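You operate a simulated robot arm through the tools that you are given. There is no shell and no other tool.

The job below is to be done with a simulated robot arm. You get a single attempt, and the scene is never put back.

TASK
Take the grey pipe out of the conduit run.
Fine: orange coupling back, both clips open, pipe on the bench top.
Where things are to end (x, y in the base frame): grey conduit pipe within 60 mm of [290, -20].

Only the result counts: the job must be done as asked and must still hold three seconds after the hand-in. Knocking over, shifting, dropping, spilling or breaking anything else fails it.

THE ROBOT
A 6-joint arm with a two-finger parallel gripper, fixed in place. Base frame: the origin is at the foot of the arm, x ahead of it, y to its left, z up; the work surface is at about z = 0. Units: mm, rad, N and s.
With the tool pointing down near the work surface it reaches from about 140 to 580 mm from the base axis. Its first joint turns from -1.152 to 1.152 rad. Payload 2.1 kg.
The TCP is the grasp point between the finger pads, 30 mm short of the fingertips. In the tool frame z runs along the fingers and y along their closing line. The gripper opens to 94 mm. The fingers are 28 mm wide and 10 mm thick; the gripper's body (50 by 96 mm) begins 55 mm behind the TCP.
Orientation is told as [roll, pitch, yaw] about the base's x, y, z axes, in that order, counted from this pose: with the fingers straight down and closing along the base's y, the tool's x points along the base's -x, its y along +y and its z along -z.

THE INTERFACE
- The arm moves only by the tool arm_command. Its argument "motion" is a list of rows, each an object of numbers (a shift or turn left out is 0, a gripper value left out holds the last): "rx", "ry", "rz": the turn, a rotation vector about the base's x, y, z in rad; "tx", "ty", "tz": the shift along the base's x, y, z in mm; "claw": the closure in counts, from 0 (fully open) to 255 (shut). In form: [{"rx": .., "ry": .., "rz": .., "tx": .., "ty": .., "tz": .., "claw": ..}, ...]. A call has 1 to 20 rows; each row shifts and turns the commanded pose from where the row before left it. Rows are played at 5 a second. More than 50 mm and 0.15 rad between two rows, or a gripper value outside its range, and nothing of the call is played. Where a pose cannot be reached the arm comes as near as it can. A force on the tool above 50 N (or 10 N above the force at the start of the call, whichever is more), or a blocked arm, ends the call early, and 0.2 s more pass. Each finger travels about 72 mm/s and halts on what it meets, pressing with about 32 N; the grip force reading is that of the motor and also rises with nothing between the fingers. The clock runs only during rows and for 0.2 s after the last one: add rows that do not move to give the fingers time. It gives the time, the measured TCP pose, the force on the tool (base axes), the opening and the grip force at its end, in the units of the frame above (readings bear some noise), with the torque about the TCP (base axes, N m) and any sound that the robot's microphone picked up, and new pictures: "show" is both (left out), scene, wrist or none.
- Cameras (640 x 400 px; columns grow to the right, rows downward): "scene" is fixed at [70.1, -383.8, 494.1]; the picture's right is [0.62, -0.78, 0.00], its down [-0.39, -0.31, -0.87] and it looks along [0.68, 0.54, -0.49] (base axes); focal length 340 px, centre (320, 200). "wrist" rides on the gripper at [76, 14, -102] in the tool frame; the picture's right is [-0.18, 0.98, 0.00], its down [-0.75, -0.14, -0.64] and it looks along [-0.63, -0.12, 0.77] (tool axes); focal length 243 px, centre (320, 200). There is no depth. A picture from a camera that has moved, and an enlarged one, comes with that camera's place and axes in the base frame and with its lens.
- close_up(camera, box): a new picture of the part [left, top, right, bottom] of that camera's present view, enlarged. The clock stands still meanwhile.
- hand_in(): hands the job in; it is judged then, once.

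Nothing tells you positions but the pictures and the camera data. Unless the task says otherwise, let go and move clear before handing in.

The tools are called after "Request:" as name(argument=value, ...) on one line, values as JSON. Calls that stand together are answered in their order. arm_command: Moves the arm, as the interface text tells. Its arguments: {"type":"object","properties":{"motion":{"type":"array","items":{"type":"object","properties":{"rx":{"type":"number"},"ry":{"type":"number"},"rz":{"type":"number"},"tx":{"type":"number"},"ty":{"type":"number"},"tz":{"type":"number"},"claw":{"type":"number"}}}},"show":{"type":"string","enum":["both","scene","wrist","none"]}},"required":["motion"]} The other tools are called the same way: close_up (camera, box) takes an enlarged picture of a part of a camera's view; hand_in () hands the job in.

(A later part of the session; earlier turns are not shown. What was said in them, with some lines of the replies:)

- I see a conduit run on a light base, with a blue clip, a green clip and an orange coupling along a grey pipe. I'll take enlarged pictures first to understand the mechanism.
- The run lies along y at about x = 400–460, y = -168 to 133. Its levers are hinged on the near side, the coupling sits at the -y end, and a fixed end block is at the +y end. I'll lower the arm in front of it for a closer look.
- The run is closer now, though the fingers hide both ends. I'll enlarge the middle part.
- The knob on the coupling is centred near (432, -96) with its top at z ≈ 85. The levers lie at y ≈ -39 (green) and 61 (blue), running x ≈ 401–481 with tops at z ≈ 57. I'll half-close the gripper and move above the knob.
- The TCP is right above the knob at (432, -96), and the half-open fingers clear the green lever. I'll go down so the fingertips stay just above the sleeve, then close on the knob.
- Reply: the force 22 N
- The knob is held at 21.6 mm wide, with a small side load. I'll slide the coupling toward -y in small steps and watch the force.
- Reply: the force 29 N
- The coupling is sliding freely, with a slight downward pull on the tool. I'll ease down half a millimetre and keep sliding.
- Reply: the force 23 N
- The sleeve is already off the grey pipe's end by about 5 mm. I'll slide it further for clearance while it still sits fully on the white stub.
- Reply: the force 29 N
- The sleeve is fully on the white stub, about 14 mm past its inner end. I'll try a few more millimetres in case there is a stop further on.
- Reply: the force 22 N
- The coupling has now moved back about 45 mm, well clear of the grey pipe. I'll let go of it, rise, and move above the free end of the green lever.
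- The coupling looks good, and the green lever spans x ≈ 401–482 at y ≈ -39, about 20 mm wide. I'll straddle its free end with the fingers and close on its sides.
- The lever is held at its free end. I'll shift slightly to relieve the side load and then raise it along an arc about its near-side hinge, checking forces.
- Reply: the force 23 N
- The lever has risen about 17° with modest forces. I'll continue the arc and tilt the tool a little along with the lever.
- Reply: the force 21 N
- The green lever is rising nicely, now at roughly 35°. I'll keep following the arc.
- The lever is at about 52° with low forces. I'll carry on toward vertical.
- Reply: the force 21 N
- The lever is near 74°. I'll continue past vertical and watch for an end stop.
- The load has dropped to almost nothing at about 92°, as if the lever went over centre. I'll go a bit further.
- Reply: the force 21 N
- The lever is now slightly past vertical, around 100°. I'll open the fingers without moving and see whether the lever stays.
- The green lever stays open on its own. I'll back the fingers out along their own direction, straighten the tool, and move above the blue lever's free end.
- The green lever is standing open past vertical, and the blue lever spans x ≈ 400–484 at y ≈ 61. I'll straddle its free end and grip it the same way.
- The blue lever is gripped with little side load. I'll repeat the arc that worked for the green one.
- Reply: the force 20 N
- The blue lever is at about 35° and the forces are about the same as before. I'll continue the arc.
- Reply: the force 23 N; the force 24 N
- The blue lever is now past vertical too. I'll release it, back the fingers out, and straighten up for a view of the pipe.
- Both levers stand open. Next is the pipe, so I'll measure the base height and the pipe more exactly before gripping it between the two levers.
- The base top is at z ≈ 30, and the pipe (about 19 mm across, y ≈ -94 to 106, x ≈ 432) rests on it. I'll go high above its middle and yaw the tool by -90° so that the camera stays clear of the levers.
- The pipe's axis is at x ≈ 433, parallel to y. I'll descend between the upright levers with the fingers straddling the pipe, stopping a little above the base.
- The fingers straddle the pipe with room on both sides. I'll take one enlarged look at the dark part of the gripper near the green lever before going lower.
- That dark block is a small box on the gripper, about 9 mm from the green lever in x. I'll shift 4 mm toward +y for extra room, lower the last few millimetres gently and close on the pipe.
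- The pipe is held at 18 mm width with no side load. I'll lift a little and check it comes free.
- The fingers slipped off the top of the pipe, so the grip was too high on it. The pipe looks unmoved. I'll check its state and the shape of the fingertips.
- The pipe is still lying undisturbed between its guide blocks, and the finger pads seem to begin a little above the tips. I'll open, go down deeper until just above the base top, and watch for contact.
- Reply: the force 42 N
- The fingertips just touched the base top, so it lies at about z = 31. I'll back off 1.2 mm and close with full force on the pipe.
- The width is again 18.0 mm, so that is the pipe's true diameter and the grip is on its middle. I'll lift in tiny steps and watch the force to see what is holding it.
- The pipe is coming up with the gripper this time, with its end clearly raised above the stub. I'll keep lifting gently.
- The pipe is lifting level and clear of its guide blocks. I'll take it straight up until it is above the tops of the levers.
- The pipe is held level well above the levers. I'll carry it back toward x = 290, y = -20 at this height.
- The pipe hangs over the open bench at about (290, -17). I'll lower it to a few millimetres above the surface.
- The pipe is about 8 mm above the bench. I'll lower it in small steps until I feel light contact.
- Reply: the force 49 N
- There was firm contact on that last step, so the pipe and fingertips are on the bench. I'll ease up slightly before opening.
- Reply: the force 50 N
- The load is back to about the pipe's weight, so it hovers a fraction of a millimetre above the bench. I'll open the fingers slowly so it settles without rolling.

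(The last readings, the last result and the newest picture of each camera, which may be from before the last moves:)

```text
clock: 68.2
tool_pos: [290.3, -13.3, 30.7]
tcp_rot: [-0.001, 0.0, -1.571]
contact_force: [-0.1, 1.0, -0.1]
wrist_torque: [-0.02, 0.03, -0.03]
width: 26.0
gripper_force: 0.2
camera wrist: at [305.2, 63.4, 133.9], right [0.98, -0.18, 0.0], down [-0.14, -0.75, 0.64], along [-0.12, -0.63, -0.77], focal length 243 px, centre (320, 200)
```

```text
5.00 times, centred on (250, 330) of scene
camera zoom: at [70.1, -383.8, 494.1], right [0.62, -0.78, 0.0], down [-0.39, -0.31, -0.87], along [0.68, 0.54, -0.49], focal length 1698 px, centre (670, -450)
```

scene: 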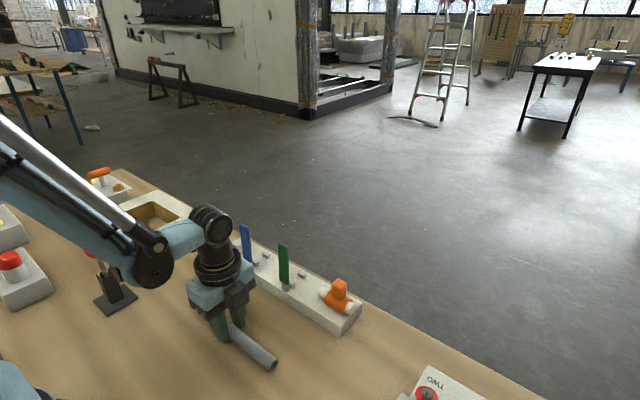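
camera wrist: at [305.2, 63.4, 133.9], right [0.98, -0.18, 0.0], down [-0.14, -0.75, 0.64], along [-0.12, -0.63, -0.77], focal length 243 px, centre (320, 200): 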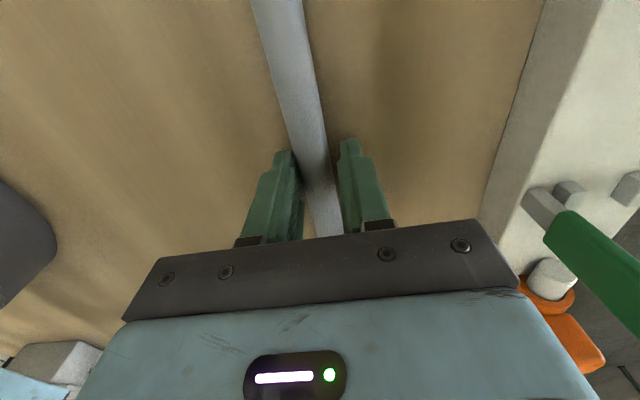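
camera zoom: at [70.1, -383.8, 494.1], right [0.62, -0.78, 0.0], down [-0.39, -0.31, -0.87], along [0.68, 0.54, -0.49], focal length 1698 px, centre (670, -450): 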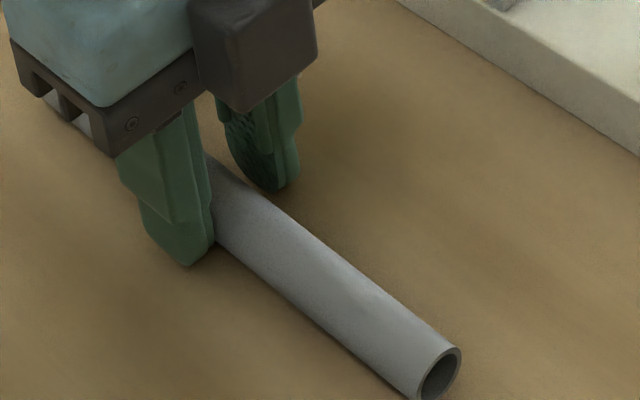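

The pipe is down and the fingers are open about 4 mm on each side, and it may have shifted slightly toward the near finger. I'll wait with the fingers as a fence and compare.

Request:
arm_command(motion=[{}, {}, {}, {}, {}], show="none")

Request:
close_up(camera="wrist", box=[230, 0, 410, 250])

Request:
close_up(camera="scene", box=[200, 290, 300, 370])

```text
clock: 69.4
tool_pos: [290.2, -12.4, 30.1]
tcp_rot: [-0.001, 0.003, -1.571]
contact_force: [-0.1, 0.1, -0.7]
wrist_torque: [0.05, 0.01, -0.05]
width: 26.1
gripper_force: 0.2
```

```text
1.60 times, centred on (320, 125) of wrist
camera zoom: at [305.2, 63.4, 133.9], right [0.98, -0.18, 0.0], down [-0.14, -0.75, 0.64], along [-0.12, -0.63, -0.77], focal length 388 px, centre (320, 320)
```

zoom: 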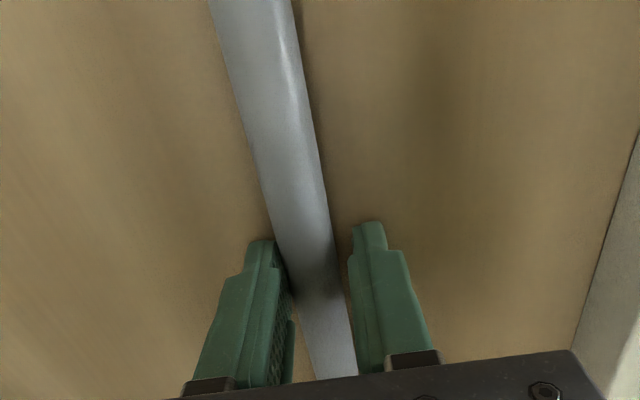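

```text
5.00 times, centred on (250, 330) of scene
camera zoom: at [70.1, -383.8, 494.1], right [0.62, -0.78, 0.0], down [-0.39, -0.31, -0.87], along [0.68, 0.54, -0.49], focal length 1698 px, centre (670, -450)
```

zoom: 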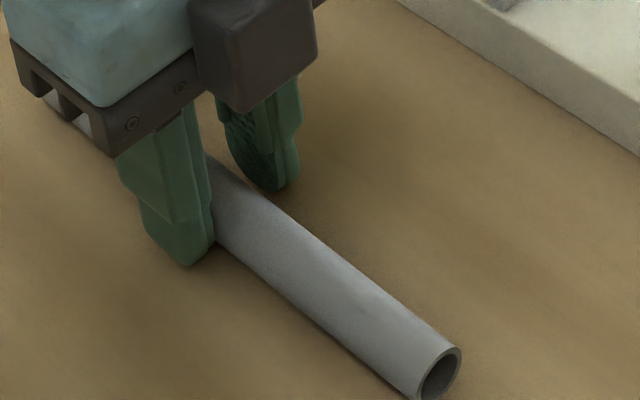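

The pipe has not moved between the two pictures. I'll open a little more to see whether it stays put by itself or leans on the near finger.

Request:
arm_command(motion=[{"claw": 178}, {"claw": 170}, {}, {}, {}, {}], show="none")

Request:
close_up(camera="wrist", box=[230, 0, 410, 250])

Request:
close_up(camera="scene", box=[200, 290, 300, 370])

```text
clock: 70.8
tool_pos: [289.9, -13.7, 30.8]
tcp_rot: [-0.001, 0.004, -1.572]
contact_force: [0.1, 0.2, -0.3]
wrist_torque: [0.04, 0.01, -0.01]
width: 31.2
gripper_force: 0.0
```

```text
1.60 times, centred on (320, 125) of wrist
camera zoom: at [305.2, 63.4, 133.9], right [0.98, -0.18, 0.0], down [-0.14, -0.75, 0.64], along [-0.12, -0.63, -0.77], focal length 388 px, centre (320, 320)
```

zoom: 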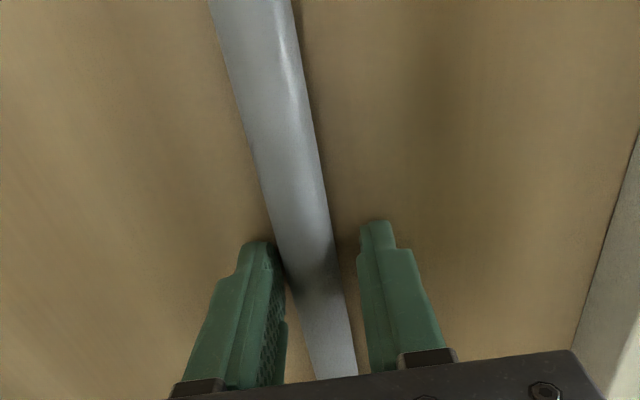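

```text
5.00 times, centred on (250, 330) of scene
camera zoom: at [70.1, -383.8, 494.1], right [0.62, -0.78, 0.0], down [-0.39, -0.31, -0.87], along [0.68, 0.54, -0.49], focal length 1698 px, centre (670, -450)
```

zoom: 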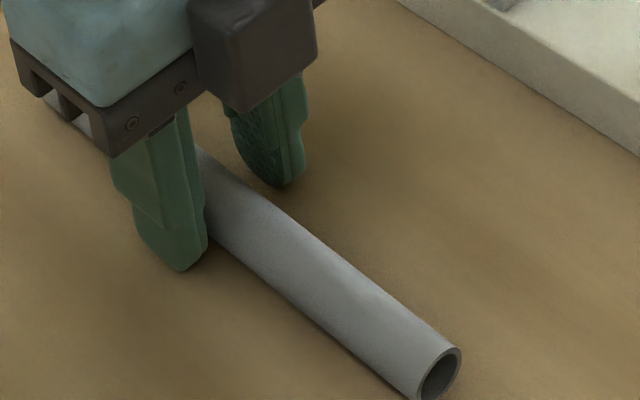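

The pipe stays where it is while the finger moves away. I'll open wider and rise straight up, clear of it.

Request:
arm_command(motion=[{"claw": 150}, {"claw": 120}, {}, {}, {"tz": 6}, {"tz": 12}, {"tz": 20}, {"tz": 25}, {"tz": 30}, {"tz": 30}, {"tz": 30}, {"tz": 30}, {}], show="both")

Request:
close_up(camera="scene", box=[180, 220, 370, 380])

```text
clock: 73.6
tool_pos: [289.6, -12.5, 213.2]
tcp_rot: [0.001, 0.002, -1.571]
contact_force: [0.4, 0.9, -0.5]
wrist_torque: [0.0, -0.01, -0.03]
width: 50.0
gripper_force: 0.1
camera wrist: at [304.4, 63.8, 317.3], right [0.98, -0.18, 0.0], down [-0.14, -0.75, 0.64], along [-0.12, -0.63, -0.77], focal length 243 px, centre (320, 200)
```

scene: 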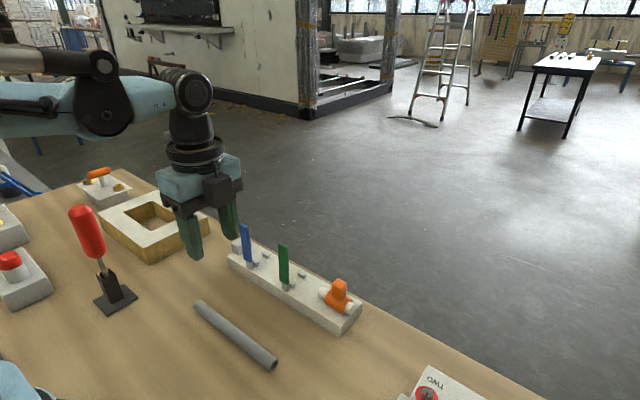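
wrist: 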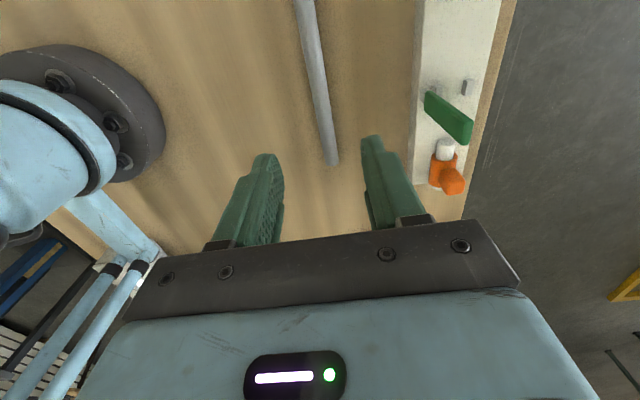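

```text
2.50 times, centred on (275, 300) of scene
camera zoom: at [70.1, -383.8, 494.1], right [0.62, -0.78, 0.0], down [-0.39, -0.31, -0.87], along [0.68, 0.54, -0.49], focal length 849 px, centre (432, -50)
```

zoom: 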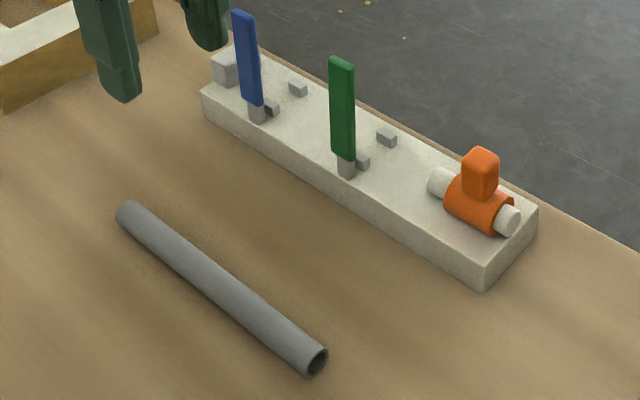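

The pipe lies on the bench, centred near (287, -18), and everything else looks in place. I'll move the wrist camera to look along the run and check how far open both levers really are.

Request:
arm_command(motion=[{"tx": 18, "ty": 23}, {"tx": 18, "ty": 23}, {"tx": 18, "ty": 23}, {"tx": 18, "ty": 23}, {"tx": 18, "ty": 23}, {"tx": 15, "ty": 20}, {}], show="both")

Request:
close_up(camera="wrist", box=[220, 20, 420, 220])

```text
clock: 75.2
tool_pos: [395.3, 123.6, 212.7]
tcp_rot: [0.0, 0.002, -1.571]
contact_force: [0.2, -0.2, 0.2]
wrist_torque: [0.01, -0.01, -0.04]
width: 50.0
gripper_force: 0.1
camera wrist: at [410.0, 199.4, 316.4], right [0.98, -0.18, 0.0], down [-0.14, -0.75, 0.64], along [-0.12, -0.63, -0.77], focal length 243 px, centre (320, 200)
```

scene: 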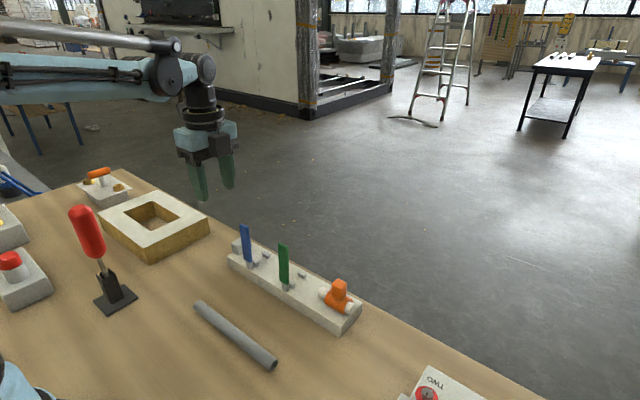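
wrist: 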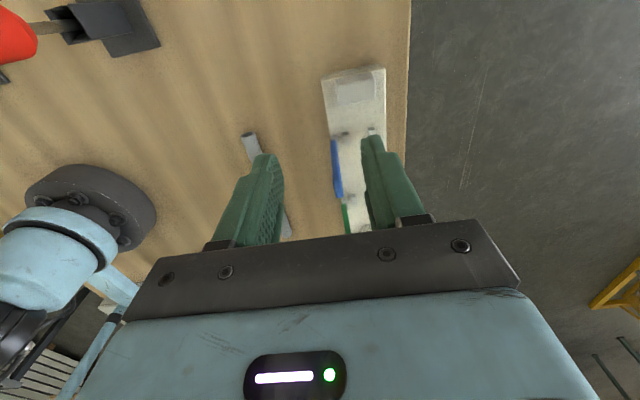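

```text
2.00 times, centred on (320, 120) of wrist
camera zoom: at [410.0, 199.4, 316.4], right [0.98, -0.18, 0.0], down [-0.14, -0.75, 0.64], along [-0.12, -0.63, -0.77], focal length 485 px, centre (320, 360)
```

zoom: 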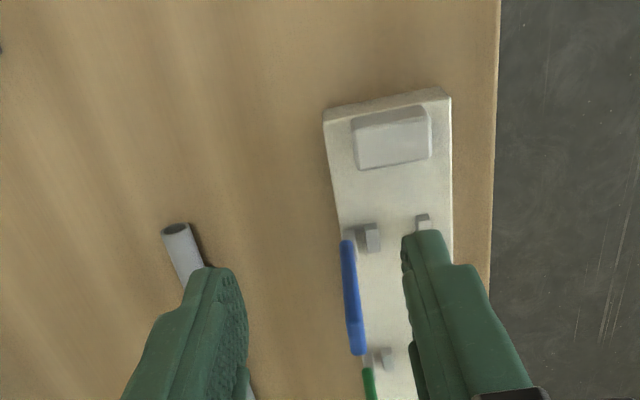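

Both levers stand upright at about 90° and have stayed there. The coupling is back on the stub, and the pipe hasn't moved on the bench since I released it. The arm is clear of everything, so I'm handing the job in.

Request:
hand_in()

```text
The job is handed in.
```

I took the grey pipe out of the conduit run and laid it on the bench top. Its centre is at about (287, -18), well within 60 mm of the target. I've handed the job in, but I got no verdict back.

- **Orange coupling:** it is slid back about 45 mm and sits fully on the white stub, clear of where the pipe was.
- **Clips:** the blue and green levers both stand open at about 90°. They have stayed there without support since I let go.
- **Pipe:** my first lift slipped off the top of the pipe and left it in place. The second, deeper grip held. After I released it on the bench, it did not roll.

I saw nothing else on the bench move, and the arm was clear of everything at hand-in.
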